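You operate a simulated robot arm through the tools that you are given. There is no shell and no other tool. Be economical: measure what you need, move in short steps, check, and stop when the job is done.

The job below is to be done with a simulated robot arm. You get a single attempt, and the scene is never put back.

## Task
Slide the steel stop to mark 2 and tighten its bolt.
Fine: use the hex socket of the bolt's size, turn till the red mark points at TIGHT and put the socket back on its post; leave the rest as it is.

Only the result counts: the job must be done as asked and must still hold three seconds after the hand-in. Knocking over, shifting, dropping, spilling or breaking anything else fails it.

## Robot
A 6-joint arm with a two-finger parallel gripper, fixed in place. Base frame: the origin is at the foot of the arm, x ahead of it, y to its left, z up. Readings come in mm, degrees, newtons and seconds.
With the tool pointing down near the work surface it reaches from about 240 to 620 mm from the base axis. Its first joint turns from -66.0 to 66.0 degrees. Payload 2.7 kg.
The TCP is the grasp point between the finger pads, 23 mm short of the fingertips. In the tool frame z runs along the fingers and y along their closing line. The gripper opens to 94 mm. The fingers are 38 mm wide and 10 mm thick; the gripper's body (54 by 96 mm) begins 39 mm behind the TCP.
Orientation is told as [roll, pitch, yaw] about the base's x, y, z axes, in that order, counted from this pose: with the fingers straight down and closing along the base's y, the tool's x points along the base's -x, its y along +y and its z along -z.

## Interface
- The arm moves only by the tool jog_arm. Its argument "rows" is one flat list of numbers, 6 for each row, row after row: the shift along the tool's x, y, z in units of 400 mm (1.0 is 400 mm), then the turn, a rotation vector about the tool's x, y, z in units of 45 degrees (1.0 is 45 degrees). In form: [dx, dy, dz, rx, ry, rz, dx, dy, dz, rx, ry, rz, ...]. A call has 1 to 12 rows; each row is the pose to reach, as a shift and turn from the pose commanded when the call began, along the tool's axes at that moment. "gripper" is the closure, from 0 (fully open) to 1 (shut), set as the call begins (left out, the last holds). A call with a number of a shift or a turn outside -1 to 1 is refused whole. Each row takes 0.2 s and may step no farther than 50 mm and 8.6 degrees from the row before; otherwise, or with a gripper value out of range, the whole call is refused. Where a pose cannot be reached the arm comes as near as it can. A force on the tool above 40 N (or 10 N above the force at the start of the call, whichever is more), or a blocked arm, ends the call early, and 0.2 s more pass. The fingers move at their own pace (about 45 mm/s each) and stop on an object; they squeeze with about 25 N. The grip force told is the motor's: it shows also when the fingers shut on nothing. Time passes only in rows, and 0.2 s behind the last, so rows that repeat a pose let the fingers close. The reply holds the time, the measured pose of the TCP, the force on the tool along the base axes, the opening and the grip force, in the units named above and with some noise, with the torque about the TCP (base axes, N m) and any sound that the robot's microphone picked up.
- Cameras (640 x 400 px; columns grow to the right, rows downward): "scene" is fixed at [91.5, -454.4, 1396.6]; the picture's right is [0.53, -0.85, 0.00], its down [-0.53, -0.33, -0.78] and it looks along [0.66, 0.41, -0.63] (base axes); focal length 214 px, centre (320, 200). "wrist" rides on the gripper at [86, 16, -75] in the tool frame; the picture's right is [-0.18, 0.98, 0.00], its down [-0.58, -0.11, -0.81] and it looks along [-0.79, -0.15, 0.59] (tool axes); focal length 243 px, centre (320, 200). There is no depth. A picture from a camera that has moved, and an enlarged one, comes with that camera's place and axes in the base frame and with its lens.
- capture(camera): a new picture of that camera. No time passes.
- enlarge(camera, box): a new picture of the part [left, top, right, bottom] of that camera's present view, enlarged. No time passes.
- sign_off(): hands the job in; it is judged then, once.

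Go step by step. Nothing tells you positions but the pictures and the camera data: compare them with the known pose of the tool, close in by small moves and look again before you grip or let go. The budget is 120 turns and 76 pictures, counting those below and the enlarged ones. Unless the task says otherwise, let go and move clear before handing in, and close with one line.

The tools are called after "Emit:" as a command line: name --argument value ..., lists and objects as JSON in quotes. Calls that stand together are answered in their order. jog_arm: Moves the arm, as the interface text tells. Its arguments: {"type":"object","properties":{"rows":{"type":"array","items":{"type":"number"}},"gripper":{"type":"number"}},"required":["rows"]} The other tools are called the same way: capture (camera) takes a picture; enlarge (camera, box) takes an enlarged picture of a part of a camera's view; sign_off () hands the job in.

At the start:

```text
clock: 0.0
tcp_pos: [226.5, -270.6, 1286.1]
tcp_rot: [0.0, -0.1, 0.1]
contact_force: [-1.7, -0.3, -0.3]
ft_torque: [-0.01, -0.04, 0.02]
gripper_width: 93.9
grasp_force: 0.1
```

scene: 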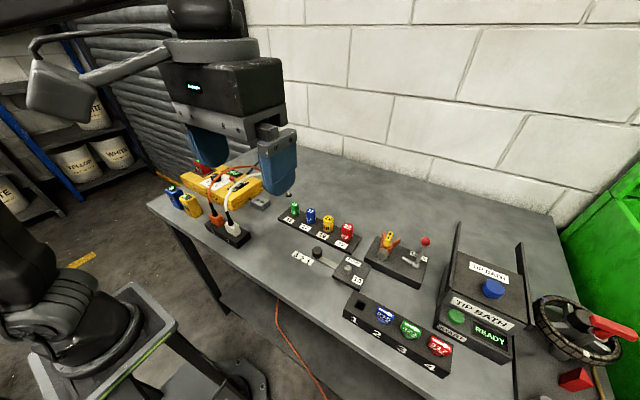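
wrist: 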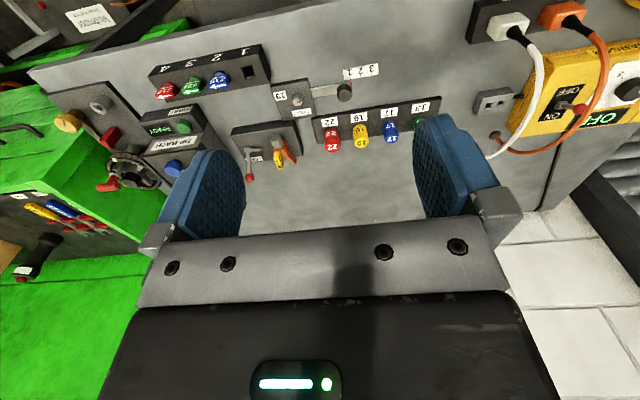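

I see a socket rack with four coloured sockets, a stop on a rail with marks, and other fixtures. I'll enlarge the stop and the sockets first.

Emit:
enlarge --camera "scene" --box '[270, 190, 390, 300]'

Emit:
enlarge --camera "wrist" --box '[230, 50, 450, 190]'

```text
3.64 times, centred on (330, 245) of scene
camera zoom: at [91.5, -454.4, 1396.6], right [0.53, -0.85, 0.0], down [-0.53, -0.33, -0.78], along [0.66, 0.41, -0.63], focal length 780 px, centre (284, 36)
```

zoom: 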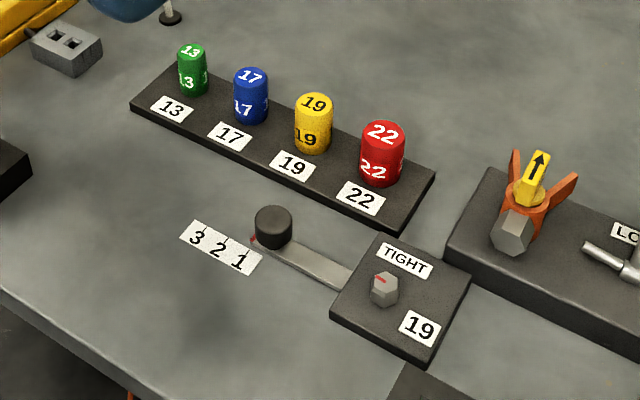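

```text
2.86 times, centred on (340, 120) of wrist
camera zoom: at [140.5, -255.3, 1360.8], right [0.18, 0.98, 0.0], down [0.58, -0.11, 0.81], along [0.79, -0.15, -0.59], focal length 693 px, centre (263, 429)
```

zoom: 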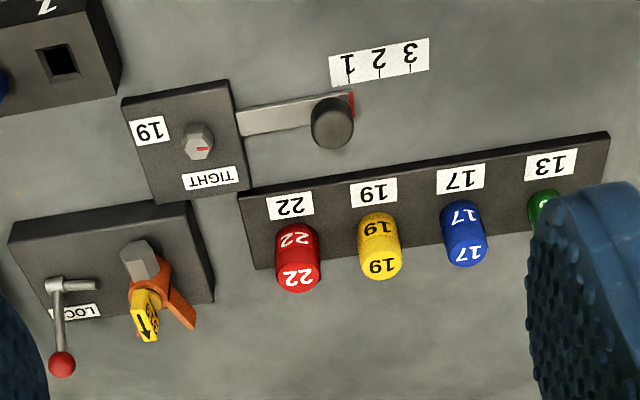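

The bolt is size 19, so the yellow 19 socket is the one to use. The stop is the steel bar with the black knob, and it sits at 1. First I'll move toward it with the gripper turned so it closes across the bar.

Emit:
jog_arm --rows '[-0.05, 0, 0.05, 0, 0, -0.1667, -0.1, 0, 0.1, 0, 0, -0.3333, -0.15, 0, 0.15, 0, 0, -0.5, -0.2, 0, 0.2, 0, 0, -0.6667, -0.25, 0, 0.25, 0, 0, -0.8333, -0.3, 0, 0.3, 0, 0, -1]' --gripper 0

```text
clock: 1.4
tcp_pos: [346.0, -269.9, 1167.6]
tcp_rot: [-0.1, -0.1, 45.2]
contact_force: [-0.4, 0.8, 0.7]
ft_torque: [-0.02, -0.02, -0.02]
gripper_width: 94.1
grasp_force: 0.0
```

Yaw is now 45°. I'll turn the rest of the way and come down above the knob.

Emit:
jog_arm --rows '[-0.0125, -0.0125, 0.045, 0, 0, -0.1667, -0.025, -0.025, 0.09, 0, 0, -0.3333, -0.0375, -0.0375, 0.135, 0, 0, -0.5, -0.05, -0.05, 0.18, 0, 0, -0.6667, -0.0625, -0.0625, 0.225, 0, 0, -0.8333, -0.075, -0.075, 0.27, 0, 0, -1]'

Emit:
capture --camera "wrist"

Emit:
enlarge --camera "scene" --box '[250, 150, 410, 300]'

```text
clock: 2.8
tcp_pos: [389.4, -272.4, 1058.2]
tcp_rot: [-0.1, 0.1, 90.2]
contact_force: [-0.5, -0.5, 0.6]
ft_torque: [-0.02, -0.01, -0.03]
gripper_width: 93.8
grasp_force: 0.2
```

```text
71 pictures are left
camera wrist: at [375.1, -359.0, 1133.1], right [-0.98, 0.18, 0.0], down [0.11, 0.58, 0.81], along [0.15, 0.79, -0.59], focal length 243 px, centre (320, 200)
```

wrist: 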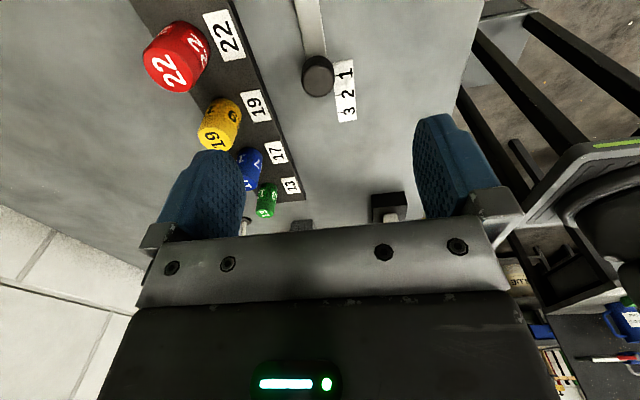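

```text
2.67 times, centred on (330, 225) of scene
camera zoom: at [91.5, -454.4, 1396.6], right [0.53, -0.85, 0.0], down [-0.53, -0.33, -0.78], along [0.66, 0.41, -0.63], focal length 572 px, centre (293, 133)
```

zoom: 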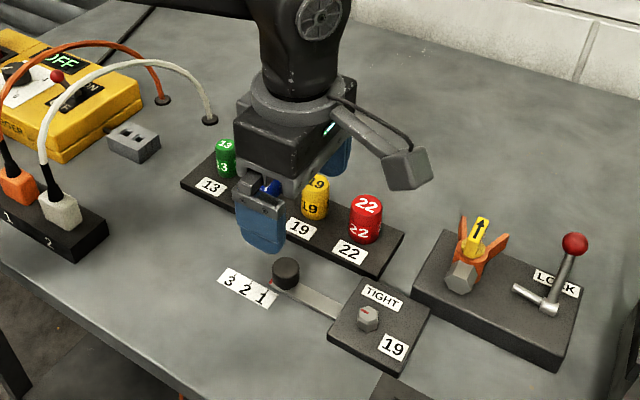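

By triangulation the knob is near (396, -254) with its top around z 930. I'll come lower over it and look again.

Emit:
jog_arm --rows '[-0.015, -0.0055, 0.07, 0, 0, 0, -0.03, -0.011, 0.14, 0, 0, 0, -0.045, -0.0165, 0.2075, 0, 0, 0]'

Emit:
capture --camera "wrist"

Emit:
enlarge --camera "scene" --box '[280, 200, 380, 280]'

```text
clock: 3.6
tcp_pos: [395.9, -250.6, 977.7]
tcp_rot: [-0.1, 0.0, 89.9]
contact_force: [-0.2, 0.5, -0.5]
ft_torque: [0.01, 0.01, -0.02]
gripper_width: 94.3
grasp_force: 0.0
```

```text
69 pictures are left
camera wrist: at [380.7, -338.2, 1052.3], right [-0.98, 0.18, 0.0], down [0.11, 0.58, 0.81], along [0.15, 0.79, -0.59], focal length 243 px, centre (320, 200)
```

wrist: 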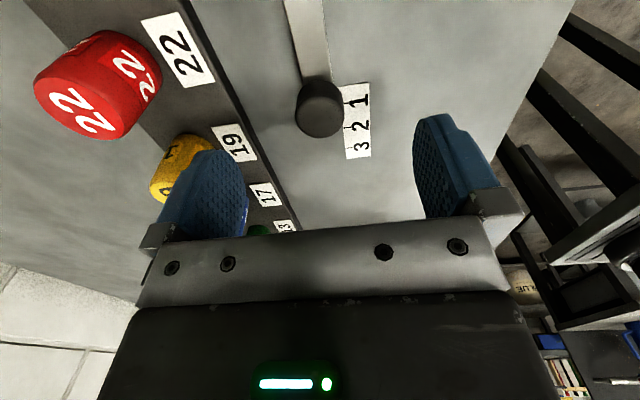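

```text
5.00 times, centred on (330, 240) of scene
camera zoom: at [91.5, -454.4, 1396.6], right [0.53, -0.85, 0.0], down [-0.53, -0.33, -0.78], along [0.66, 0.41, -0.63], focal length 1072 px, centre (270, 0)
```

zoom: 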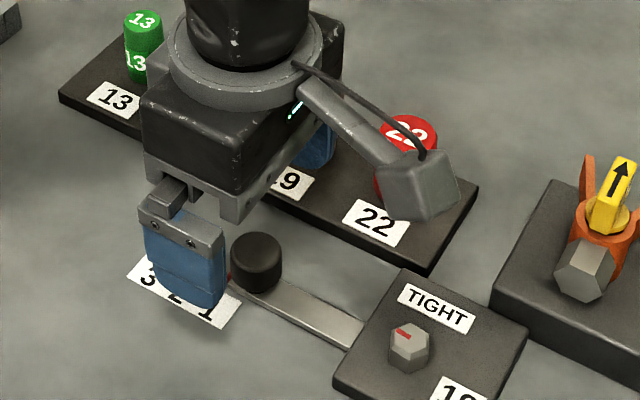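

The knob is centred under the TCP. I'll part-close the fingers and descend so the tips sit at about z 914.

Emit:
jog_arm --rows '[0, 0, 0, 0, 0, 0, 0, 0, 0, 0, 0, 0, 0, 0, 0.04, 0, 0, 0, 0, 0, 0.08, 0, 0, 0, 0, 0, 0.1, 0, 0, 0]' --gripper 0.45

Emit:
capture --camera "wrist"

Emit:
enlarge --camera "scene" --box '[280, 220, 360, 280]'

```text
clock: 4.8
tcp_pos: [394.5, -253.4, 937.2]
tcp_rot: [0.0, 0.0, 90.0]
contact_force: [-0.2, -0.6, -0.2]
ft_torque: [0.04, -0.01, 0.01]
gripper_width: 51.5
grasp_force: 0.1
```

```text
67 pictures are left
camera wrist: at [379.6, -340.2, 1011.5], right [-0.98, 0.18, 0.0], down [0.11, 0.58, 0.81], along [0.15, 0.79, -0.59], focal length 243 px, centre (320, 200)
```

wrist: 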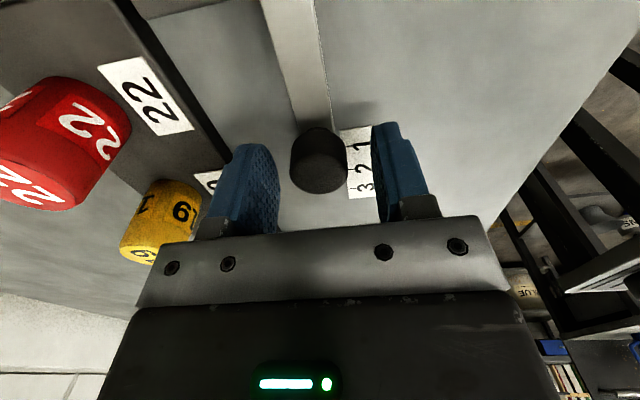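

```text
6.67 times, centred on (320, 250) of scene
camera zoom: at [91.5, -454.4, 1396.6], right [0.53, -0.85, 0.0], down [-0.53, -0.33, -0.78], along [0.66, 0.41, -0.63], focal length 1430 px, centre (320, -133)
```

zoom: 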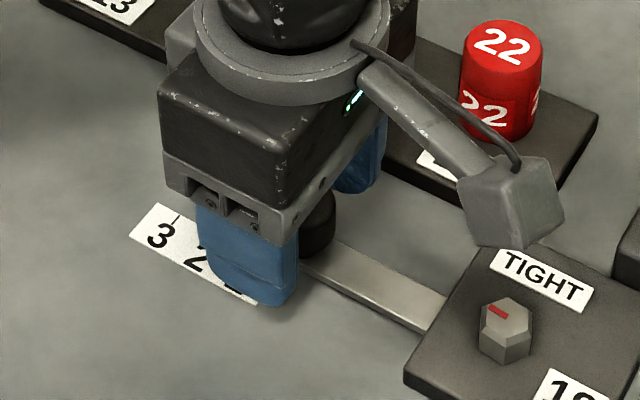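

The fingers straddle the knob. I'll close on it now.

Emit:
jog_arm --rows '[0, 0, 0, 0, 0, 0, 0, 0, 0, 0, 0, 0, 0, 0, 0, 0, 0, 0]' --gripper 1

Emit:
enlarge --camera "wrist" --box '[240, 80, 440, 205]'

```text
clock: 5.6
tcp_pos: [394.8, -253.9, 936.5]
tcp_rot: [-0.1, 0.0, 90.0]
contact_force: [0.3, -1.0, -1.2]
ft_torque: [-0.08, 0.01, -0.03]
gripper_width: 27.1
grasp_force: 45.2
```

```text
3.20 times, centred on (340, 142) of wrist
camera zoom: at [379.7, -340.2, 1011.4], right [-0.98, 0.18, 0.0], down [0.11, 0.58, 0.81], along [0.15, 0.79, -0.59], focal length 776 px, centre (256, 384)
```

zoom: 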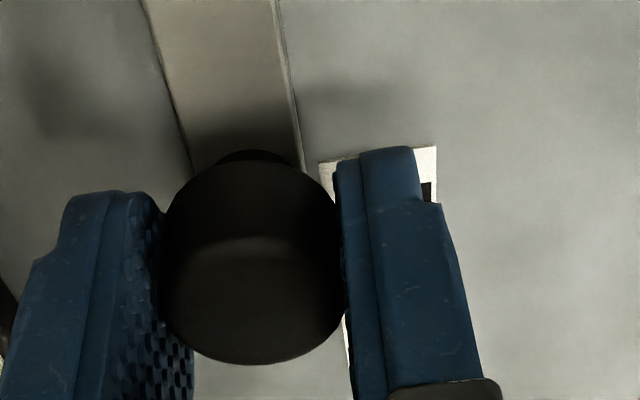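

The knob is gripped at 27 mm. I'll slide it 20 mm along +y.

Emit:
jog_arm --rows '[-0.01, 0, 0, 0, 0, 0, -0.02, 0, 0, 0, 0, 0, -0.03, 0, 0, 0, 0, 0, -0.04, 0, 0, 0, 0, 0, -0.05, 0, 0, 0, 0, 0, -0.05, 0, 0, 0, 0, 0]'

Emit:
capture --camera "wrist"

Emit:
enlarge --camera "scene" --box '[280, 220, 360, 280]'

```text
clock: 7.0
tcp_pos: [395.4, -232.6, 934.7]
tcp_rot: [-0.1, 0.0, 90.0]
contact_force: [-8.2, -1.4, 17.7]
ft_torque: [-0.18, 0.16, -0.13]
gripper_width: 27.6
grasp_force: 45.4
```

```text
64 pictures are left
camera wrist: at [379.7, -320.0, 1011.4], right [-0.98, 0.18, 0.0], down [0.11, 0.58, 0.81], along [0.15, 0.79, -0.59], focal length 243 px, centre (320, 200)
```

wrist: 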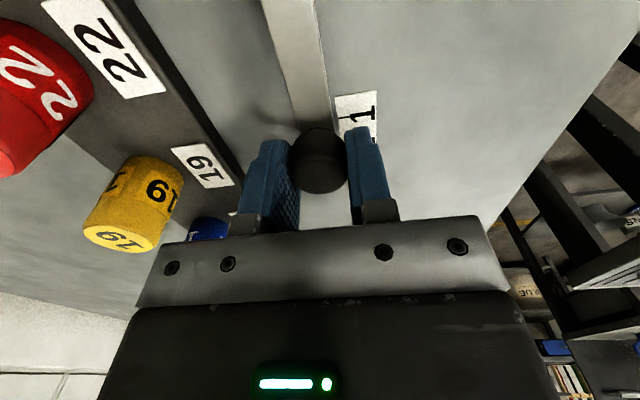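

```text
6.67 times, centred on (320, 250) of scene
camera zoom: at [91.0, -454.3, 1396.7], right [0.53, -0.85, 0.0], down [-0.53, -0.33, -0.78], along [0.66, 0.41, -0.63], focal length 1430 px, centre (320, -133)
```

zoom: 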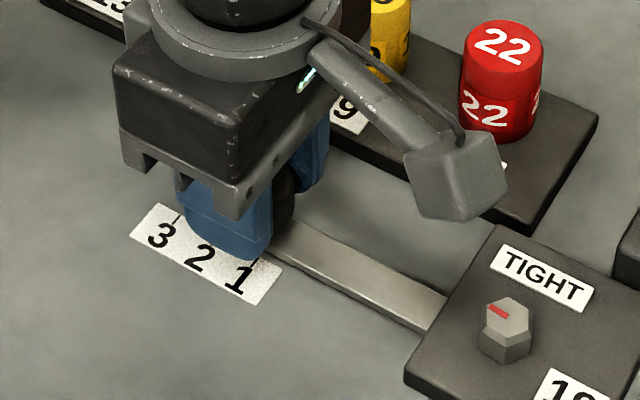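

The bar slid with the knob. I'll let go, rise and step aside to check the red end against mark 2.

Emit:
jog_arm --rows '[0, 0, 0, 0, 0, 0, 0, 0, 0, 0, 0, 0, 0, 0, 0, 0, 0, 0, 0, 0, -0.05, 0, 0, 0, 0, 0, -0.15, 0, 0, 0, 0.1, 0, -0.25, 0, 0, 0, 0.2, 0, -0.3, 0, 0, 0, 0.3, 0, -0.3, 0, 0, 0]' --gripper 0.45

Emit:
enlarge --camera "wrist" --box '[240, 0, 460, 140]'

Emit:
enlarge --camera "scene" --box '[285, 230, 345, 270]'

```text
refused: row 6 steps farther than a row can; nothing moved
```

```text
2.86 times, centred on (350, 70) of wrist
camera zoom: at [379.7, -320.0, 1011.4], right [-0.98, 0.18, 0.0], down [0.11, 0.58, 0.81], along [0.15, 0.79, -0.59], focal length 693 px, centre (234, 571)
```

zoom: 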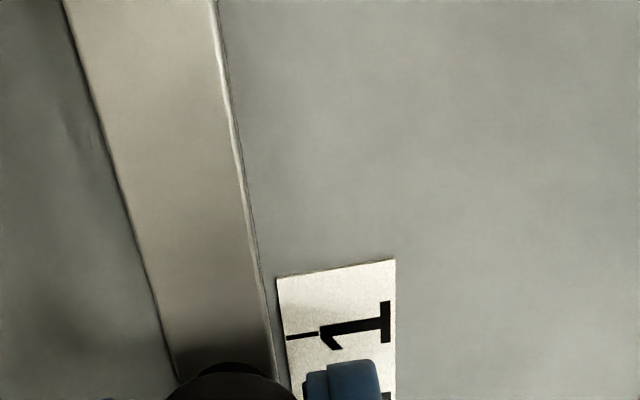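

```text
10.00 times, centred on (315, 250) of scene
camera zoom: at [91.0, -454.3, 1396.7], right [0.53, -0.85, 0.0], down [-0.53, -0.33, -0.78], along [0.66, 0.41, -0.63], focal length 2145 px, centre (370, -300)
```

zoom: 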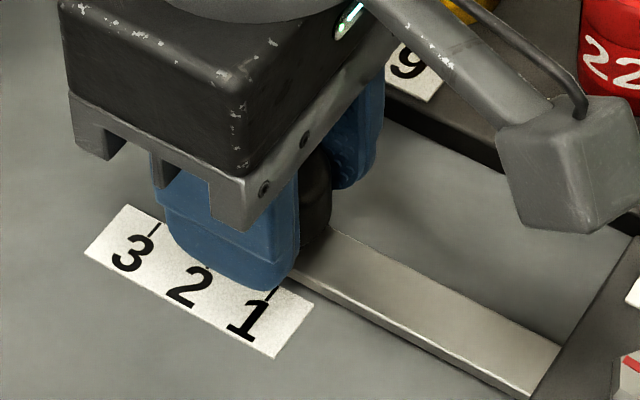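

That call was refused for too long a step. I'll repeat it with shorter ones.

Emit:
jog_arm --rows '[0, 0, 0, 0, 0, 0, 0, 0, 0, 0, 0, 0, 0, 0, 0, 0, 0, 0, 0, 0, -0.05, 0, 0, 0, 0, 0, -0.13, 0, 0, 0, 0.04, 0, -0.2, 0, 0, 0, 0.1, 0, -0.25, 0, 0, 0, 0.16, 0, -0.27, 0, 0, 0]' --gripper 0.45

Emit:
capture --camera "wrist"

Emit:
enlarge --camera "scene" --box '[285, 230, 345, 270]'

```text
clock: 8.8
tcp_pos: [395.7, -295.5, 1044.8]
tcp_rot: [-0.1, 0.1, 90.0]
contact_force: [0.5, 0.2, 0.3]
ft_torque: [0.03, 0.0, 0.0]
gripper_width: 51.5
grasp_force: 0.0
```

```text
60 pictures are left
camera wrist: at [380.8, -383.2, 1120.3], right [-0.98, 0.18, 0.0], down [0.11, 0.58, 0.81], along [0.15, 0.79, -0.59], focal length 243 px, centre (320, 200)
```

wrist: 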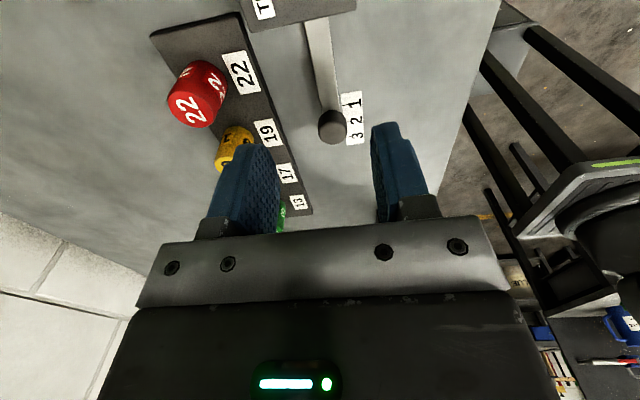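

```text
10.00 times, centred on (315, 250) of scene
camera zoom: at [91.5, -454.4, 1396.6], right [0.53, -0.85, 0.0], down [-0.53, -0.33, -0.78], along [0.66, 0.41, -0.63], focal length 2145 px, centre (370, -300)
```

zoom: 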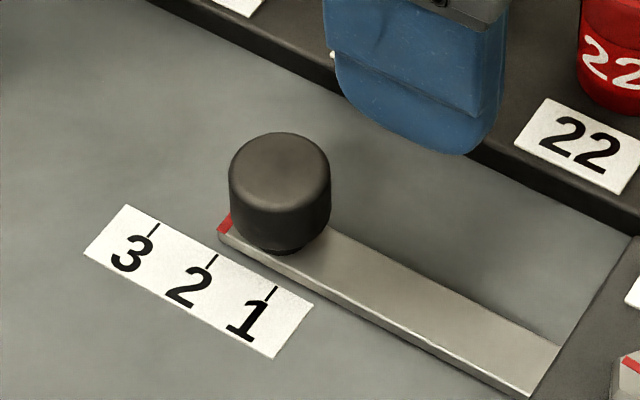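

The stop is near mark 2. I'll take closer pictures to see the exact alignment.

Emit:
enlarge --camera "scene" --box '[300, 246, 318, 258]'

Emit:
enlarge --camera "wrist" --box '[305, 80, 375, 150]'

```text
16.00 times, centred on (309, 252) of scene
camera zoom: at [91.5, -454.4, 1396.6], right [0.53, -0.85, 0.0], down [-0.53, -0.33, -0.78], along [0.66, 0.41, -0.63], focal length 3432 px, centre (496, -632)
```

zoom: 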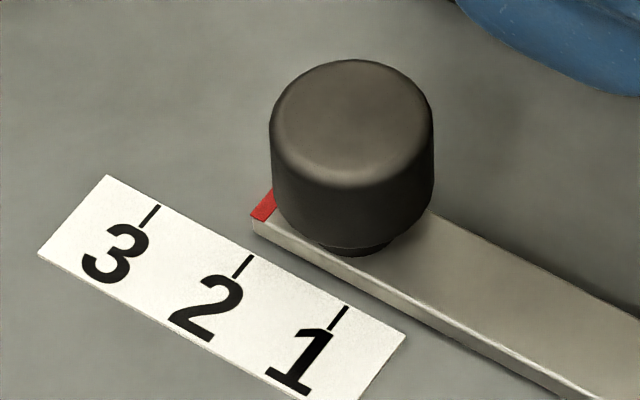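

```text
5.71 times, centred on (340, 115) of wrist
camera zoom: at [380.8, -383.2, 1120.3], right [-0.98, 0.18, 0.0], down [0.11, 0.58, 0.81], along [0.15, 0.79, -0.59], focal length 1386 px, centre (206, 686)
```

zoom: 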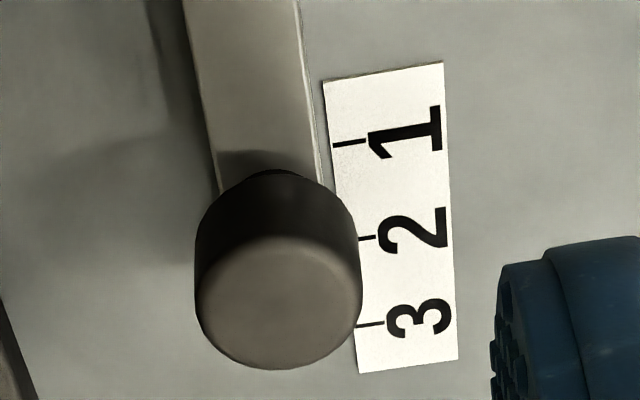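

Parallax leaves about a 1–2 mm doubt. I'll put the wrist camera in line with mark 2, looking along +x, to read it exactly.

Emit:
jog_arm --rows '[-0.026, 0.04, 0, 0, 0, 0.1667, -0.052, 0.08, 0, 0, 0, 0.3333, -0.078, 0.12, 0, 0, 0, 0.5, -0.104, 0.16, 0, 0, 0, 0.6667, -0.13, 0.2, 0, 0, 0, 0.8333, -0.156, 0.24, 0, 0, 0, 1]' --gripper 0

Emit:
jog_arm --rows '[0, 0, 0, 0, 0, 0.1667, 0, 0, 0, 0, 0, 0.3333, 0, 0, 0, 0, 0, 0.5, 0, 0, 0, 0, 0, 0.6667, 0, 0, 0, 0, 0, 0.8333, 0, 0, 0, 0, 0, 1]'

Emit:
capture --camera "wrist"

```text
clock: 10.2
tcp_pos: [300.2, -235.9, 1042.8]
tcp_rot: [0.0, 0.0, 44.8]
contact_force: [0.1, -0.4, -0.2]
ft_torque: [0.02, 0.01, 0.07]
gripper_width: 93.8
grasp_force: 0.0
```

```text
clock: 11.6
tcp_pos: [299.0, -234.0, 1044.7]
tcp_rot: [0.0, -0.1, -0.2]
contact_force: [-0.2, -0.2, 0.2]
ft_torque: [-0.01, -0.01, 0.02]
gripper_width: 93.9
grasp_force: 0.0
```

```text
56 pictures are left
camera wrist: at [214.2, -218.9, 1118.7], right [0.19, 0.98, 0.0], down [0.58, -0.11, 0.81], along [0.79, -0.15, -0.59], focal length 243 px, centre (320, 200)
```

wrist: 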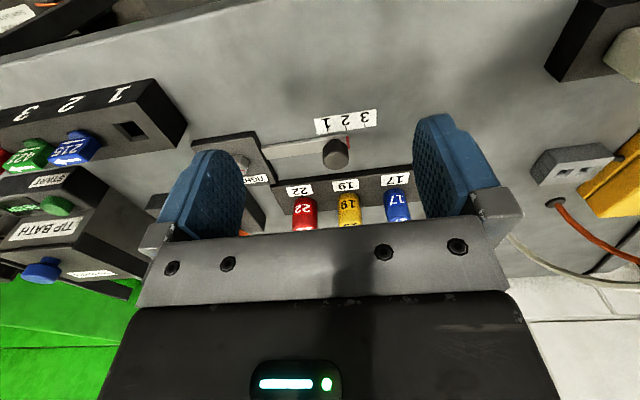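

Emit:
enlarge --camera "wrist" --box '[315, 105, 379, 145]'

Emit:
enlarge --camera "wrist" --box '[180, 120, 420, 240]'

```text
10.00 times, centred on (347, 125) of wrist
camera zoom: at [214.2, -218.9, 1118.7], right [0.19, 0.98, 0.0], down [0.58, -0.11, 0.81], along [0.79, -0.15, -0.59], focal length 2426 px, centre (50, 950)
```

zoom: 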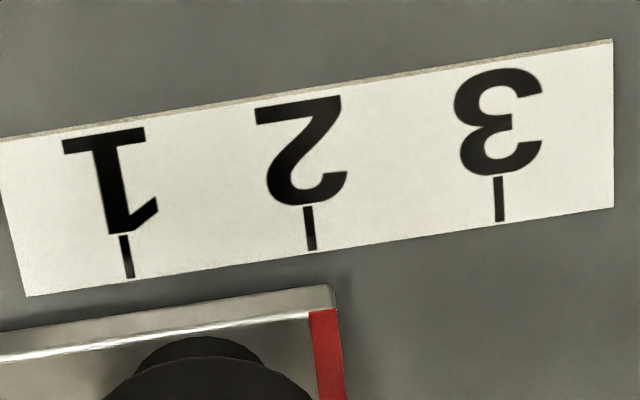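

```text
2.67 times, centred on (300, 180) of wrist
camera zoom: at [214.2, -218.9, 1118.7], right [0.19, 0.98, 0.0], down [0.58, -0.11, 0.81], along [0.79, -0.15, -0.59], focal length 647 px, centre (373, 253)
```

zoom: 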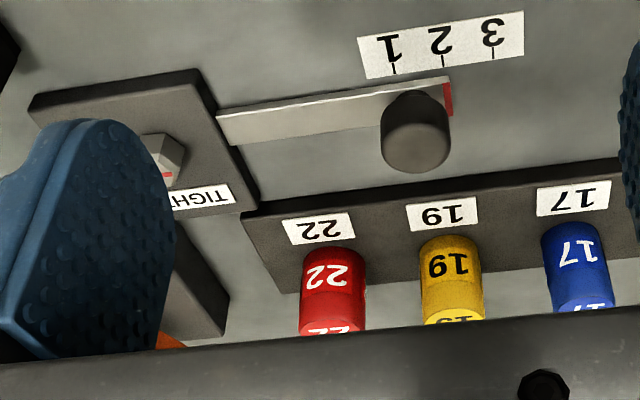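

The red strip's centre lines up with tick 2, so the stop is placed. Next I'll turn back to yaw 90 and go above the yellow 19 socket, near (485, -235).

Emit:
jog_arm --rows '[-0.039, 0, -0.007, 0, 0, -0.1667, -0.078, 0, -0.014, 0, 0, -0.3333, -0.117, 0, -0.02, 0, 0, -0.5, -0.156, 0, -0.027, 0, 0, -0.6667, -0.195, 0, -0.033, 0, 0, -0.8333, -0.2325, 0, -0.04, 0, 0, -1]'

Emit:
jog_arm --rows '[-0.027, -0.027, 0, 0, 0, -0.1667, -0.054, -0.054, 0, 0, 0, -0.3333, -0.081, -0.081, 0, 0, 0, -0.5, -0.108, -0.108, 0, 0, 0, -0.6667, -0.135, -0.135, 0, 0, 0, -0.8333, -0.1626, -0.1626, 0, 0, 0, -1]'

Emit:
capture --camera "wrist"

Emit:
capture --camera "scene"

```text
clock: 13.0
tcp_pos: [392.6, -234.7, 1057.6]
tcp_rot: [0.0, -0.1, 45.2]
contact_force: [0.3, 0.2, 0.3]
ft_torque: [0.01, 0.02, -0.04]
gripper_width: 93.9
grasp_force: 0.1
```

```text
clock: 14.4
tcp_pos: [484.1, -234.5, 1058.9]
tcp_rot: [-0.1, -0.1, 90.3]
contact_force: [0.7, 0.6, -0.7]
ft_torque: [0.0, 0.01, 0.0]
gripper_width: 93.9
grasp_force: 0.0
```

```text
53 pictures are left
camera wrist: at [469.1, -321.6, 1133.8], right [-0.98, 0.18, 0.0], down [0.11, 0.58, 0.81], along [0.15, 0.79, -0.59], focal length 243 px, centre (320, 200)
```

wrist: 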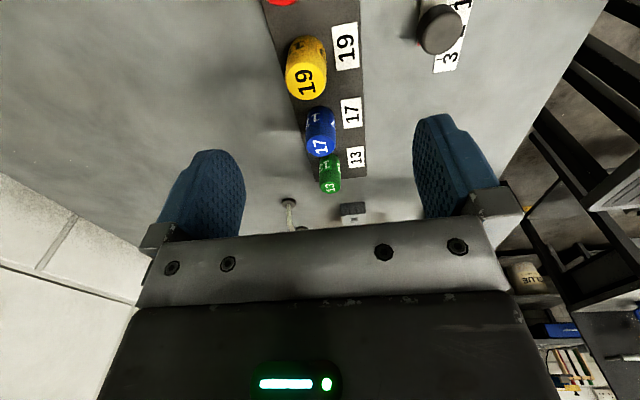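

```text
52 pictures are left
```

scene: 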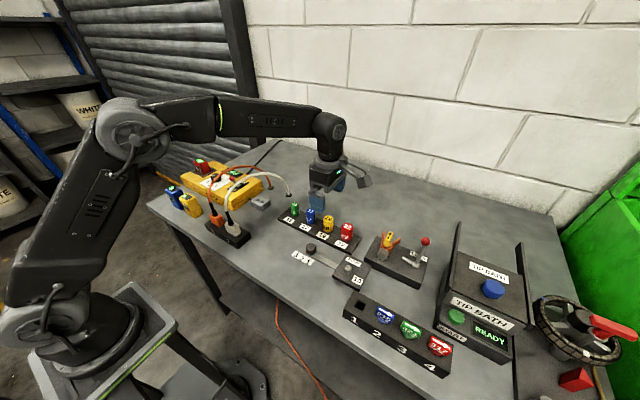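

The socket looks to be near (495, -232) with its top around z 955. I'll centre over it and descend part way.

Emit:
jog_arm --rows '[-0.003, -0.014, 0.06, 0, 0, 0, -0.006, -0.029, 0.12, 0, 0, 0]'

Emit:
capture --camera "wrist"

Emit:
enlarge --camera "scene" --box '[280, 180, 370, 250]'

```text
clock: 15.0
tcp_pos: [496.5, -230.7, 1011.8]
tcp_rot: [-0.1, 0.1, 90.1]
contact_force: [0.1, 0.3, 0.2]
ft_torque: [-0.01, 0.01, -0.01]
gripper_width: 94.2
grasp_force: 0.0
```

```text
51 pictures are left
camera wrist: at [481.2, -318.0, 1085.6], right [-0.98, 0.18, 0.0], down [0.11, 0.58, 0.81], along [0.15, 0.79, -0.59], focal length 243 px, centre (320, 200)
```

wrist: 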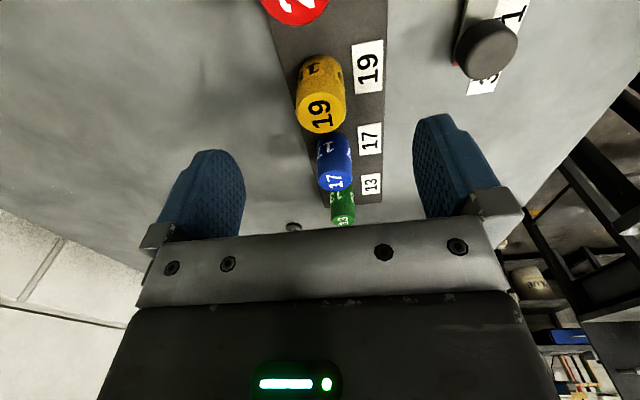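

```text
5.71 times, centred on (325, 215) of scene
camera zoom: at [91.5, -454.4, 1396.6], right [0.53, -0.85, 0.0], down [-0.53, -0.33, -0.78], along [0.66, 0.41, -0.63], focal length 1226 px, centre (291, 114)
```

zoom: 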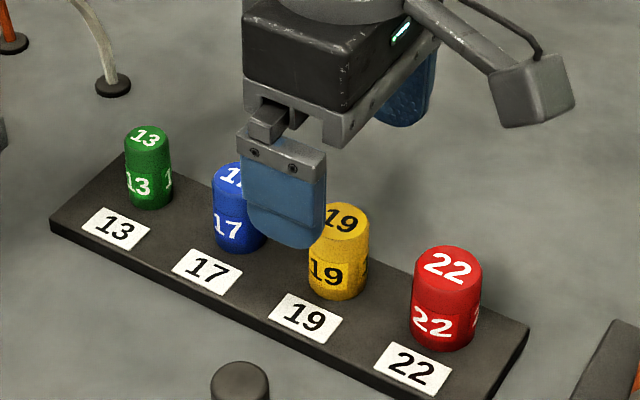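

The socket is centred between the fingers. I'll go down to TCP z 947 and look before closing.

Emit:
jog_arm --rows '[0, 0, 0.06, 0, 0, 0, 0, 0, 0.12, 0, 0, 0, 0, 0, 0.162, 0, 0, 0]' --gripper 0.4

Emit:
capture --camera "wrist"

Emit:
enlarge --camera "scene" --box '[280, 180, 370, 250]'

```text
clock: 15.8
tcp_pos: [495.6, -233.8, 946.0]
tcp_rot: [-0.1, 0.0, 90.0]
contact_force: [-0.4, 0.3, 0.2]
ft_torque: [-0.03, 0.0, -0.01]
gripper_width: 56.3
grasp_force: 0.0
```

```text
49 pictures are left
camera wrist: at [480.1, -320.5, 1021.0], right [-0.98, 0.18, 0.0], down [0.11, 0.58, 0.81], along [0.15, 0.79, -0.59], focal length 243 px, centre (320, 200)
```

wrist: 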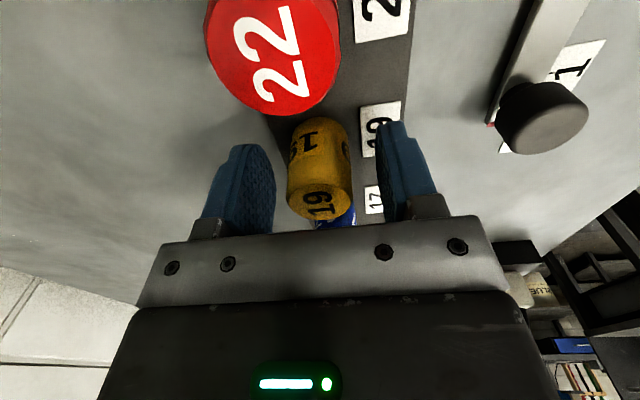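

```text
5.71 times, centred on (325, 215) of scene
camera zoom: at [91.5, -454.4, 1396.6], right [0.53, -0.85, 0.0], down [-0.53, -0.33, -0.78], along [0.66, 0.41, -0.63], focal length 1226 px, centre (291, 114)
```

zoom: 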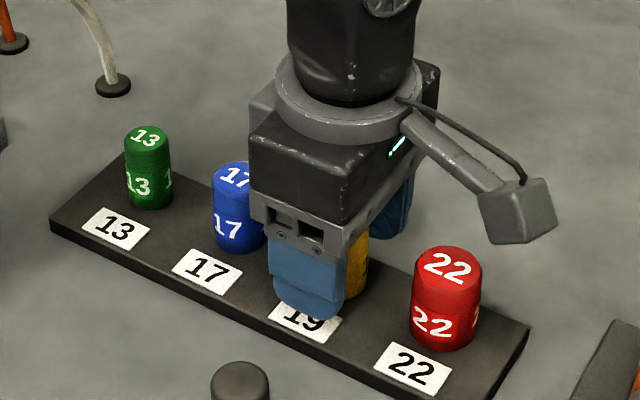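

The socket is centred between the pads with about 8 mm of it above the TCP. I'll close on it.

Emit:
jog_arm --rows '[0, 0, 0, 0, 0, 0, 0, 0, 0, 0, 0, 0, 0, 0, 0, 0, 0, 0, 0, 0, 0, 0, 0, 0]' --gripper 1

```text
clock: 16.8
tcp_pos: [495.7, -233.9, 946.4]
tcp_rot: [-0.1, -0.1, 90.0]
contact_force: [-0.2, 0.6, -0.5]
ft_torque: [-0.02, -0.01, -0.01]
gripper_width: 30.8
grasp_force: 24.9
```

It's gripped at 30.8 mm, and I've noted the pose (495.7, -233.9, 946.2, yaw 90) for the return. Lifting straight up now.

Emit:
jog_arm --rows '[0, 0, -0.02, 0, 0, 0, 0, 0, -0.05, 0, 0, 0, 0, 0, -0.1, 0, 0, 0, 0, 0, -0.16, 0, 0, 0, 0, 0, -0.2, 0, 0, 0]'

Emit:
capture --camera "wrist"

Emit:
enlarge --camera "scene" --box '[280, 180, 400, 290]'

```text
clock: 18.0
tcp_pos: [497.1, -232.1, 1028.2]
tcp_rot: [-0.1, 0.0, 90.0]
contact_force: [0.5, -0.1, -0.1]
ft_torque: [-0.02, -0.01, 0.0]
gripper_width: 0.0
grasp_force: 24.6
```

```text
47 pictures are left
camera wrist: at [481.3, -318.4, 1103.6], right [-0.98, 0.18, 0.0], down [0.11, 0.58, 0.81], along [0.15, 0.79, -0.59], focal length 243 px, centre (320, 200)
```

wrist: 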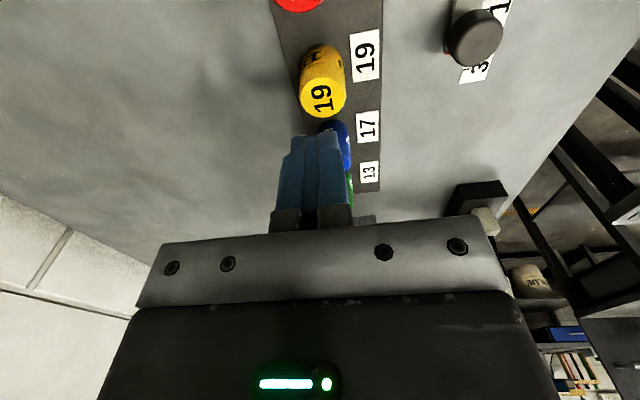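

```text
3.64 times, centred on (340, 235) of scene
camera zoom: at [91.5, -454.4, 1396.6], right [0.53, -0.85, 0.0], down [-0.53, -0.33, -0.78], along [0.66, 0.41, -0.63], focal length 780 px, centre (247, 73)
```

zoom: 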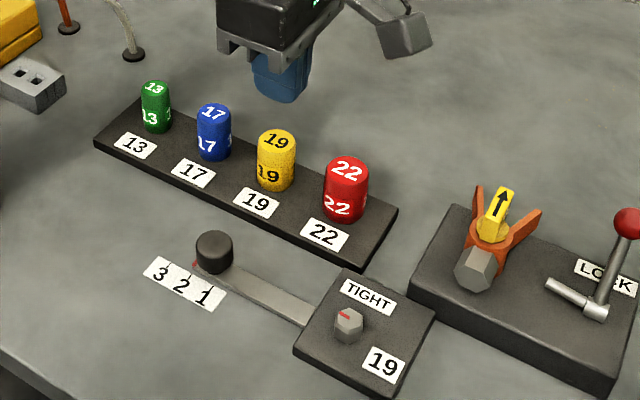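

The socket slipped out and is still upright on its post. I'll go back with a deeper grip and then lift more slowly.

Emit:
jog_arm --rows '[0, 0, 0, 0, 0, 0, 0, 0, 0, 0, 0, 0, 0, 0, 0, 0, 0, 0, 0, 0, 0.06, 0, 0, 0, 0, 0, 0.12, 0, 0, 0, 0, 0, 0.18, 0, 0, 0, 0, 0, 0.205, 0, 0, 0, 0, 0, 0.213, 0, 0, 0]' --gripper 0.4

Emit:
enlarge --camera "scene" --box '[300, 195, 360, 245]'

Emit:
enlarge --camera "wrist" --box '[190, 90, 450, 240]'

```text
clock: 19.8
tcp_pos: [495.9, -233.2, 940.4]
tcp_rot: [-0.1, 0.0, 90.0]
contact_force: [-0.1, -0.1, 0.7]
ft_torque: [0.01, 0.01, -0.02]
gripper_width: 56.6
grasp_force: 0.0
```

```text
8.00 times, centred on (330, 220) of scene
camera zoom: at [91.5, -454.4, 1396.6], right [0.53, -0.85, 0.0], down [-0.53, -0.33, -0.78], along [0.66, 0.41, -0.63], focal length 1716 px, centre (240, 40)
```

zoom: 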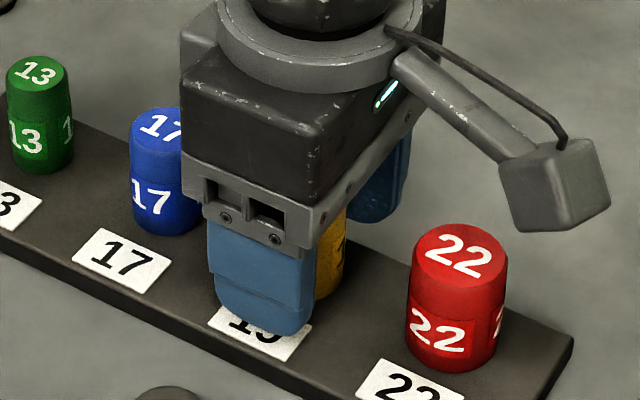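

```text
2.46 times, centred on (320, 165) of wrist
camera zoom: at [480.5, -320.2, 1016.2], right [-0.98, 0.18, 0.0], down [0.11, 0.58, 0.81], along [0.15, 0.79, -0.59], focal length 597 px, centre (320, 286)
```

zoom: 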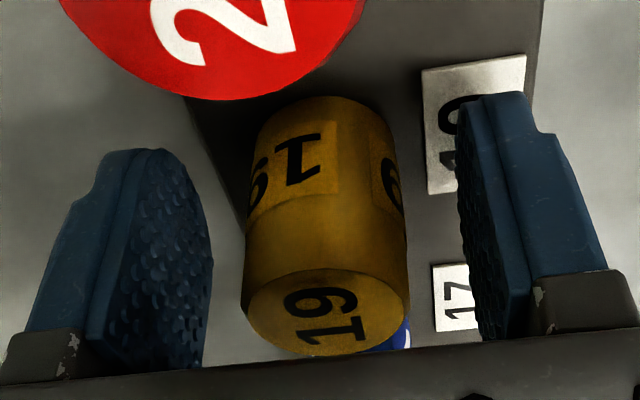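

The grip is deeper now. I'll close, wait, then lift slowly while watching the force.

Emit:
jog_arm --rows '[0, 0, 0, 0, 0, 0, 0, 0, 0, 0, 0, 0, 0, 0, 0, 0, 0, 0, 0, 0, 0, 0, 0, 0, 0, 0, 0, 0, 0, 0, 0, 0, 0, 0, 0, 0]' --gripper 1

Emit:
jog_arm --rows '[0, 0, -0.005, 0, 0, 0, 0, 0, -0.01, 0, 0, 0, 0, 0, -0.015, 0, 0, 0, 0, 0, -0.02, 0, 0, 0]'

Emit:
enlarge --camera "wrist" --box '[190, 90, 450, 240]'

```text
clock: 21.2
tcp_pos: [496.5, -233.5, 940.9]
tcp_rot: [0.0, 0.0, 90.1]
contact_force: [0.5, 0.6, 0.2]
ft_torque: [-0.01, 0.02, 0.0]
gripper_width: 30.7
grasp_force: 25.1
```

```text
clock: 22.2
tcp_pos: [497.4, -233.3, 950.4]
tcp_rot: [-0.1, 0.0, 90.0]
contact_force: [-0.9, -4.1, -2.8]
ft_torque: [-0.08, 0.01, 0.02]
gripper_width: 31.3
grasp_force: 24.9
```

```text
2.46 times, centred on (320, 165) of wrist
camera zoom: at [480.9, -319.1, 1024.6], right [-0.98, 0.18, 0.0], down [0.11, 0.58, 0.81], along [0.15, 0.79, -0.59], focal length 597 px, centre (320, 286)
```

zoom: 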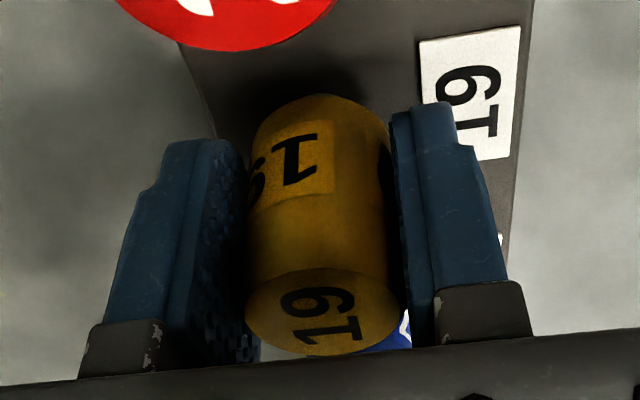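

The socket is rising with the gripper this time. I'll keep lifting gently.

Emit:
jog_arm --rows '[0, 0, -0.0075, 0, 0, 0, 0, 0, -0.015, 0, 0, 0, 0, 0, -0.0225, 0, 0, 0, 0, 0, -0.03, 0, 0, 0, 0, 0, -0.04, 0, 0, 0, 0, 0, -0.05, 0, 0, 0, 0, 0, -0.065, 0, 0, 0, 0, 0, -0.08, 0, 0, 0, 0, 0, -0.1, 0, 0, 0, 0, 0, -0.12, 0, 0, 0, 0, 0, -0.14, 0, 0, 0]'

Emit:
capture --camera "wrist"

Emit:
enlarge --camera "scene" --box '[280, 170, 400, 290]'

```text
clock: 24.6
tcp_pos: [496.7, -232.7, 1006.1]
tcp_rot: [-0.1, 0.0, 90.0]
contact_force: [0.5, -0.6, -0.2]
ft_torque: [0.0, 0.01, 0.04]
gripper_width: 30.6
grasp_force: 25.0
```

```text
42 pictures are left
camera wrist: at [481.4, -319.1, 1080.4], right [-0.98, 0.18, 0.0], down [0.11, 0.58, 0.81], along [0.15, 0.79, -0.59], focal length 243 px, centre (320, 200)
```

wrist: 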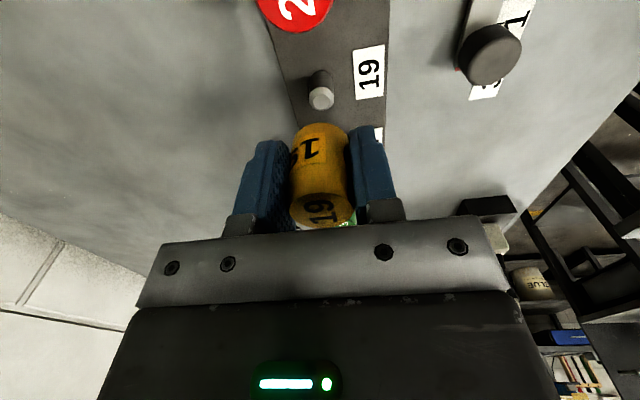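

```text
3.33 times, centred on (340, 230) of scene
camera zoom: at [91.5, -454.4, 1396.6], right [0.53, -0.85, 0.0], down [-0.53, -0.33, -0.78], along [0.66, 0.41, -0.63], focal length 715 px, centre (253, 100)
```

zoom: 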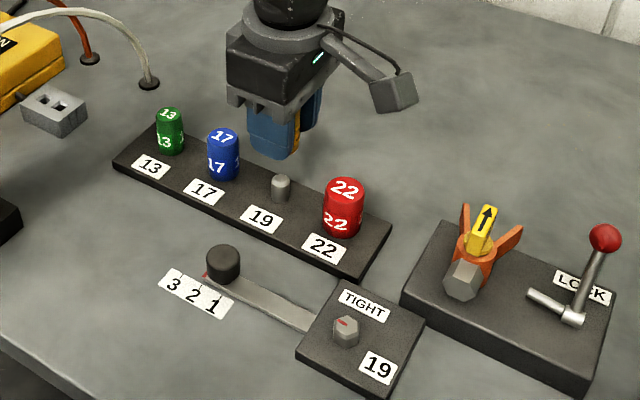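

The socket is held and its hex post is visible. Next I'll carry it at this height toward the bolt.

Emit:
jog_arm --rows '[0.03, 0.028, 0, 0, 0, 0, 0.08, 0.074, 0, 0, 0, 0, 0.13, 0.12, 0, 0, 0, 0, 0.18, 0.166, 0, 0, 0, 0, 0.23, 0.212, 0, 0, 0, 0, 0.27, 0.25, 0, 0, 0, 0, 0.2925, 0.27, 0, 0, 0, 0]'

Emit:
capture --camera "wrist"

Emit:
enlarge --camera "scene" --box '[320, 220, 400, 290]'

```text
clock: 26.2
tcp_pos: [387.4, -349.5, 1005.6]
tcp_rot: [-0.1, 0.0, 90.1]
contact_force: [-0.4, 0.2, -0.6]
ft_torque: [-0.03, 0.0, 0.0]
gripper_width: 30.9
grasp_force: 24.7
```

```text
40 pictures are left
camera wrist: at [372.4, -436.0, 1080.9], right [-0.98, 0.18, 0.0], down [0.11, 0.58, 0.81], along [0.15, 0.79, -0.59], focal length 243 px, centre (320, 200)
```

wrist: 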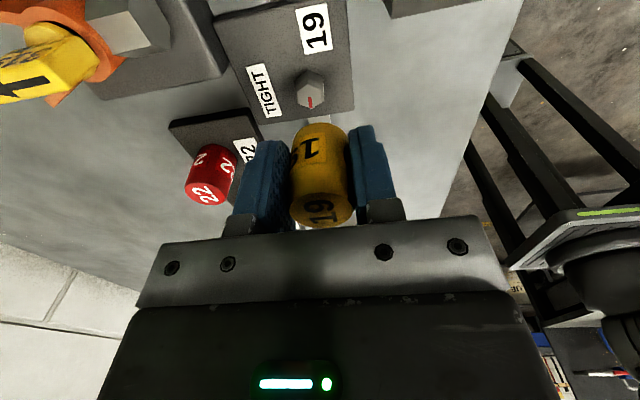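

```text
5.71 times, centred on (360, 255) of scene
camera zoom: at [91.5, -454.4, 1396.6], right [0.53, -0.85, 0.0], down [-0.53, -0.33, -0.78], along [0.66, 0.41, -0.63], focal length 1226 px, centre (91, -114)
```

zoom: 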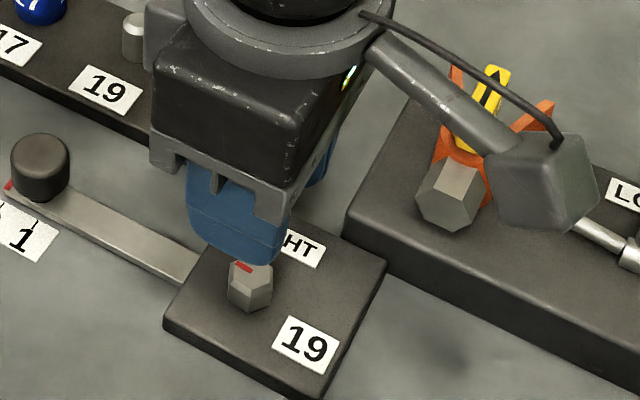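

Emit:
enlarge --camera "wrist" --box '[270, 60, 350, 110]'

Emit:
enlarge --camera "scene" --box '[350, 260, 374, 275]'

```text
8.00 times, centred on (310, 85) of wrist
camera zoom: at [372.4, -436.0, 1080.9], right [-0.98, 0.18, 0.0], down [0.11, 0.58, 0.81], along [0.15, 0.79, -0.59], focal length 1941 px, centre (400, 1120)
```

zoom: 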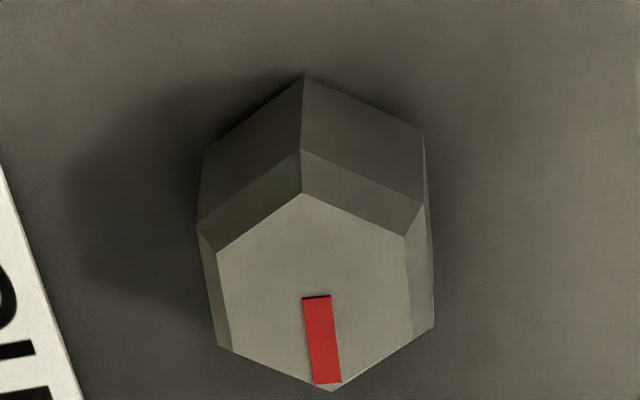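

```text
16.00 times, centred on (362, 268) of scene
camera zoom: at [91.5, -454.4, 1396.6], right [0.53, -0.85, 0.0], down [-0.53, -0.33, -0.78], along [0.66, 0.41, -0.63], focal length 3432 px, centre (-352, -880)
```

zoom: 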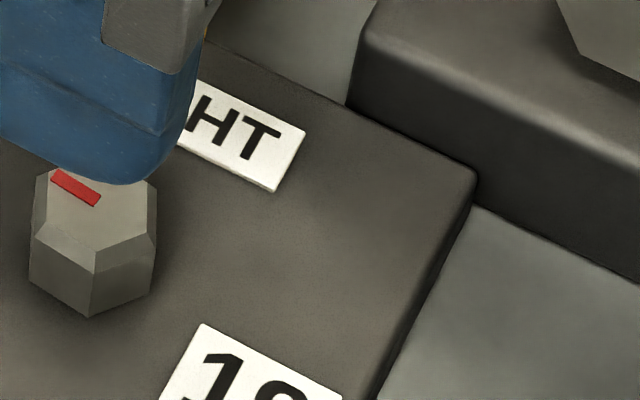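

The bolt is near (394.5, -349) with its top about z 930. I'll check how the post's hex is turned so I know the socket's orientation.

Emit:
enlarge --camera "scene" --box '[317, 218, 341, 233]'

```text
16.00 times, centred on (329, 226) of scene
camera zoom: at [91.5, -454.4, 1396.6], right [0.53, -0.85, 0.0], down [-0.53, -0.33, -0.78], along [0.66, 0.41, -0.63], focal length 3432 px, centre (176, -208)
```

zoom: 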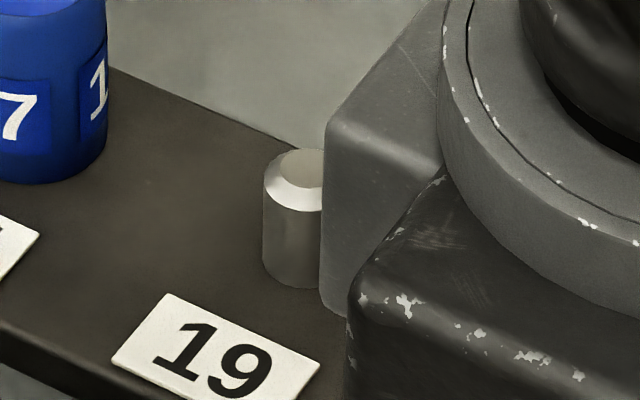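

The post is round, so the socket's hex angle is arbitrary. Comparing the post and bolt views, the aligned TCP should be about (394.6, -352.3). I'll move there and lower to just above the bolt.

Emit:
jog_arm --rows '[0.007, -0.018, 0.03, 0, 0, 0, 0.007, -0.018, 0.07, 0, 0, 0, 0.007, -0.018, 0.1, 0, 0, 0]'

Emit:
enlarge --camera "wrist" --box '[250, 80, 390, 230]'

Emit:
enlarge --camera "scene" --box '[330, 235, 390, 285]'

```text
clock: 27.0
tcp_pos: [396.6, -353.4, 966.0]
tcp_rot: [0.0, 0.0, 90.0]
contact_force: [-0.4, -0.7, -0.8]
ft_torque: [0.0, 0.0, -0.02]
gripper_width: 30.8
grasp_force: 25.0
```

```text
2.67 times, centred on (320, 155) of wrist
camera zoom: at [380.0, -440.8, 1040.6], right [-0.98, 0.18, 0.0], down [0.11, 0.58, 0.81], along [0.15, 0.79, -0.59], focal length 647 px, centre (320, 320)
```

zoom: 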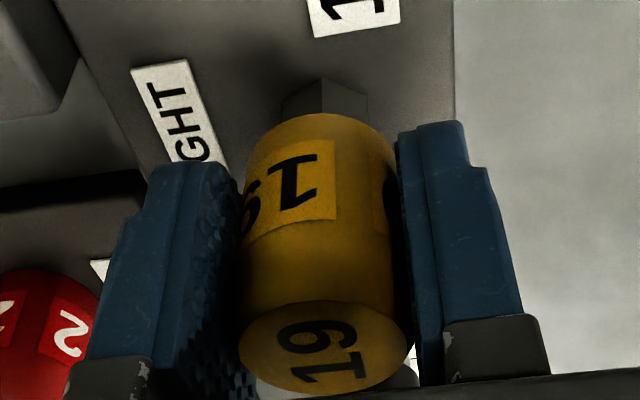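

```text
8.00 times, centred on (360, 260) of scene
camera zoom: at [91.5, -454.4, 1396.6], right [0.53, -0.85, 0.0], down [-0.53, -0.33, -0.78], along [0.66, 0.41, -0.63], focal length 1716 px, centre (0, -280)
```

zoom: 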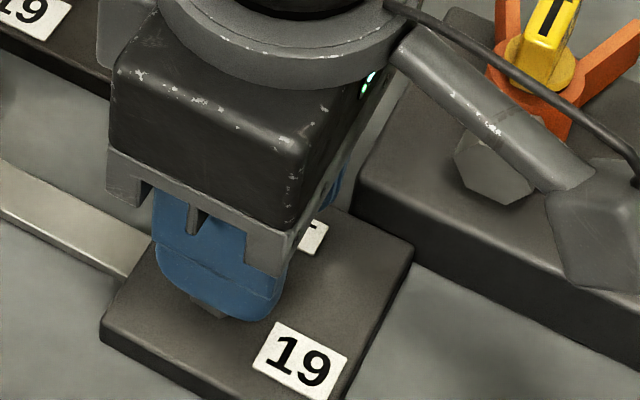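

The socket is just above the bolt, slightly off in x. I'll shift -1.5 mm in x and go down in small steps to feel for the bolt.

Emit:
jog_arm --rows '[0, 0.004, 0.0, 0, 0, 0, 0, 0.004, 0.01, 0, 0, 0, 0, 0.004, 0.0175, 0, 0, 0, 0, 0.004, 0.025, 0, 0, 0, 0, 0.004, 0.03, 0, 0, 0]'

Emit:
enlarge --camera "wrist" --box '[260, 70, 390, 170]'

```text
clock: 28.2
tcp_pos: [393.3, -351.0, 954.4]
tcp_rot: [-0.2, 0.0, 90.1]
contact_force: [3.3, 5.7, 9.8]
ft_torque: [0.28, -0.14, -0.01]
gripper_width: 30.9
grasp_force: 24.9
```

```text
4.00 times, centred on (325, 120) of wrist
camera zoom: at [379.2, -438.0, 1029.4], right [-0.98, 0.18, 0.0], down [0.1, 0.58, 0.81], along [0.15, 0.79, -0.59], focal length 970 px, centre (300, 520)
```

zoom: 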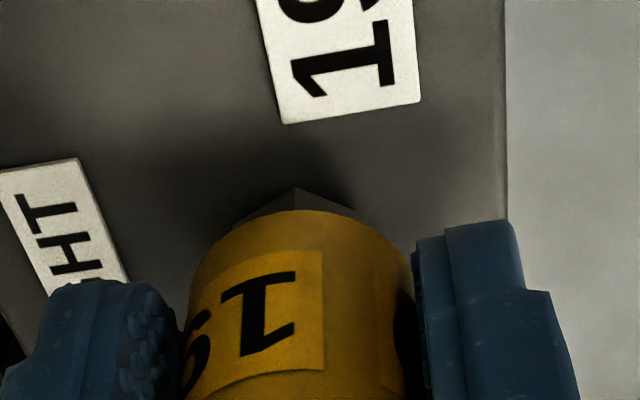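

I felt light contact at z 954, with forces and picture both saying the bolt lies about 2.5 mm further in +y. I'll lift a little, shift and try again.

Emit:
jog_arm --rows '[0, 0, -0.006, 0, 0, 0, -0.00625, -0.00125, -0.006, 0, 0, 0, -0.00625, -0.00125, -0.001, 0, 0, 0, -0.00625, -0.00125, 0.003, 0, 0, 0, -0.00625, -0.00125, 0.006, 0, 0, 0]'

Emit:
enlarge --camera "wrist" --box '[260, 70, 390, 170]'

```text
clock: 29.4
tcp_pos: [394.4, -350.2, 952.8]
tcp_rot: [-0.2, 0.3, 90.0]
contact_force: [2.1, 0.0, 20.4]
ft_torque: [0.02, -0.12, -0.02]
gripper_width: 31.1
grasp_force: 25.5
```

```text
4.00 times, centred on (325, 120) of wrist
camera zoom: at [379.5, -437.3, 1027.7], right [-0.98, 0.18, 0.0], down [0.11, 0.58, 0.8], along [0.15, 0.79, -0.59], focal length 970 px, centre (300, 520)
```

zoom: 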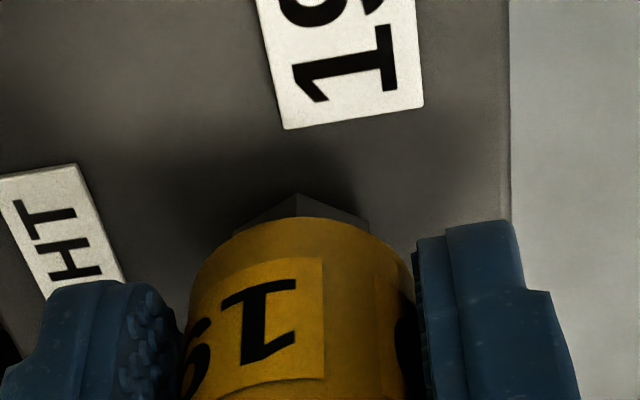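

Contact is now centred, about 20 N straight up, so only the hex angle is off. I'll turn slowly clockwise under light pressure and watch for a drop.

Emit:
jog_arm --rows '[0, 0, 0, 0, 0, 0.08, 0, 0, 0, 0, 0, 0.16, 0, 0, 0, 0, 0, 0.24, 0, 0, 0, 0, 0, 0.32, 0, 0, 0, 0, 0, 0.4, 0, 0, 0, 0, 0, 0.48]'

```text
clock: 30.8
tcp_pos: [395.3, -349.8, 950.5]
tcp_rot: [-0.2, 0.1, 68.3]
contact_force: [3.0, -5.9, 18.0]
ft_torque: [-0.17, -0.06, -0.04]
gripper_width: 30.9
grasp_force: 25.7
```

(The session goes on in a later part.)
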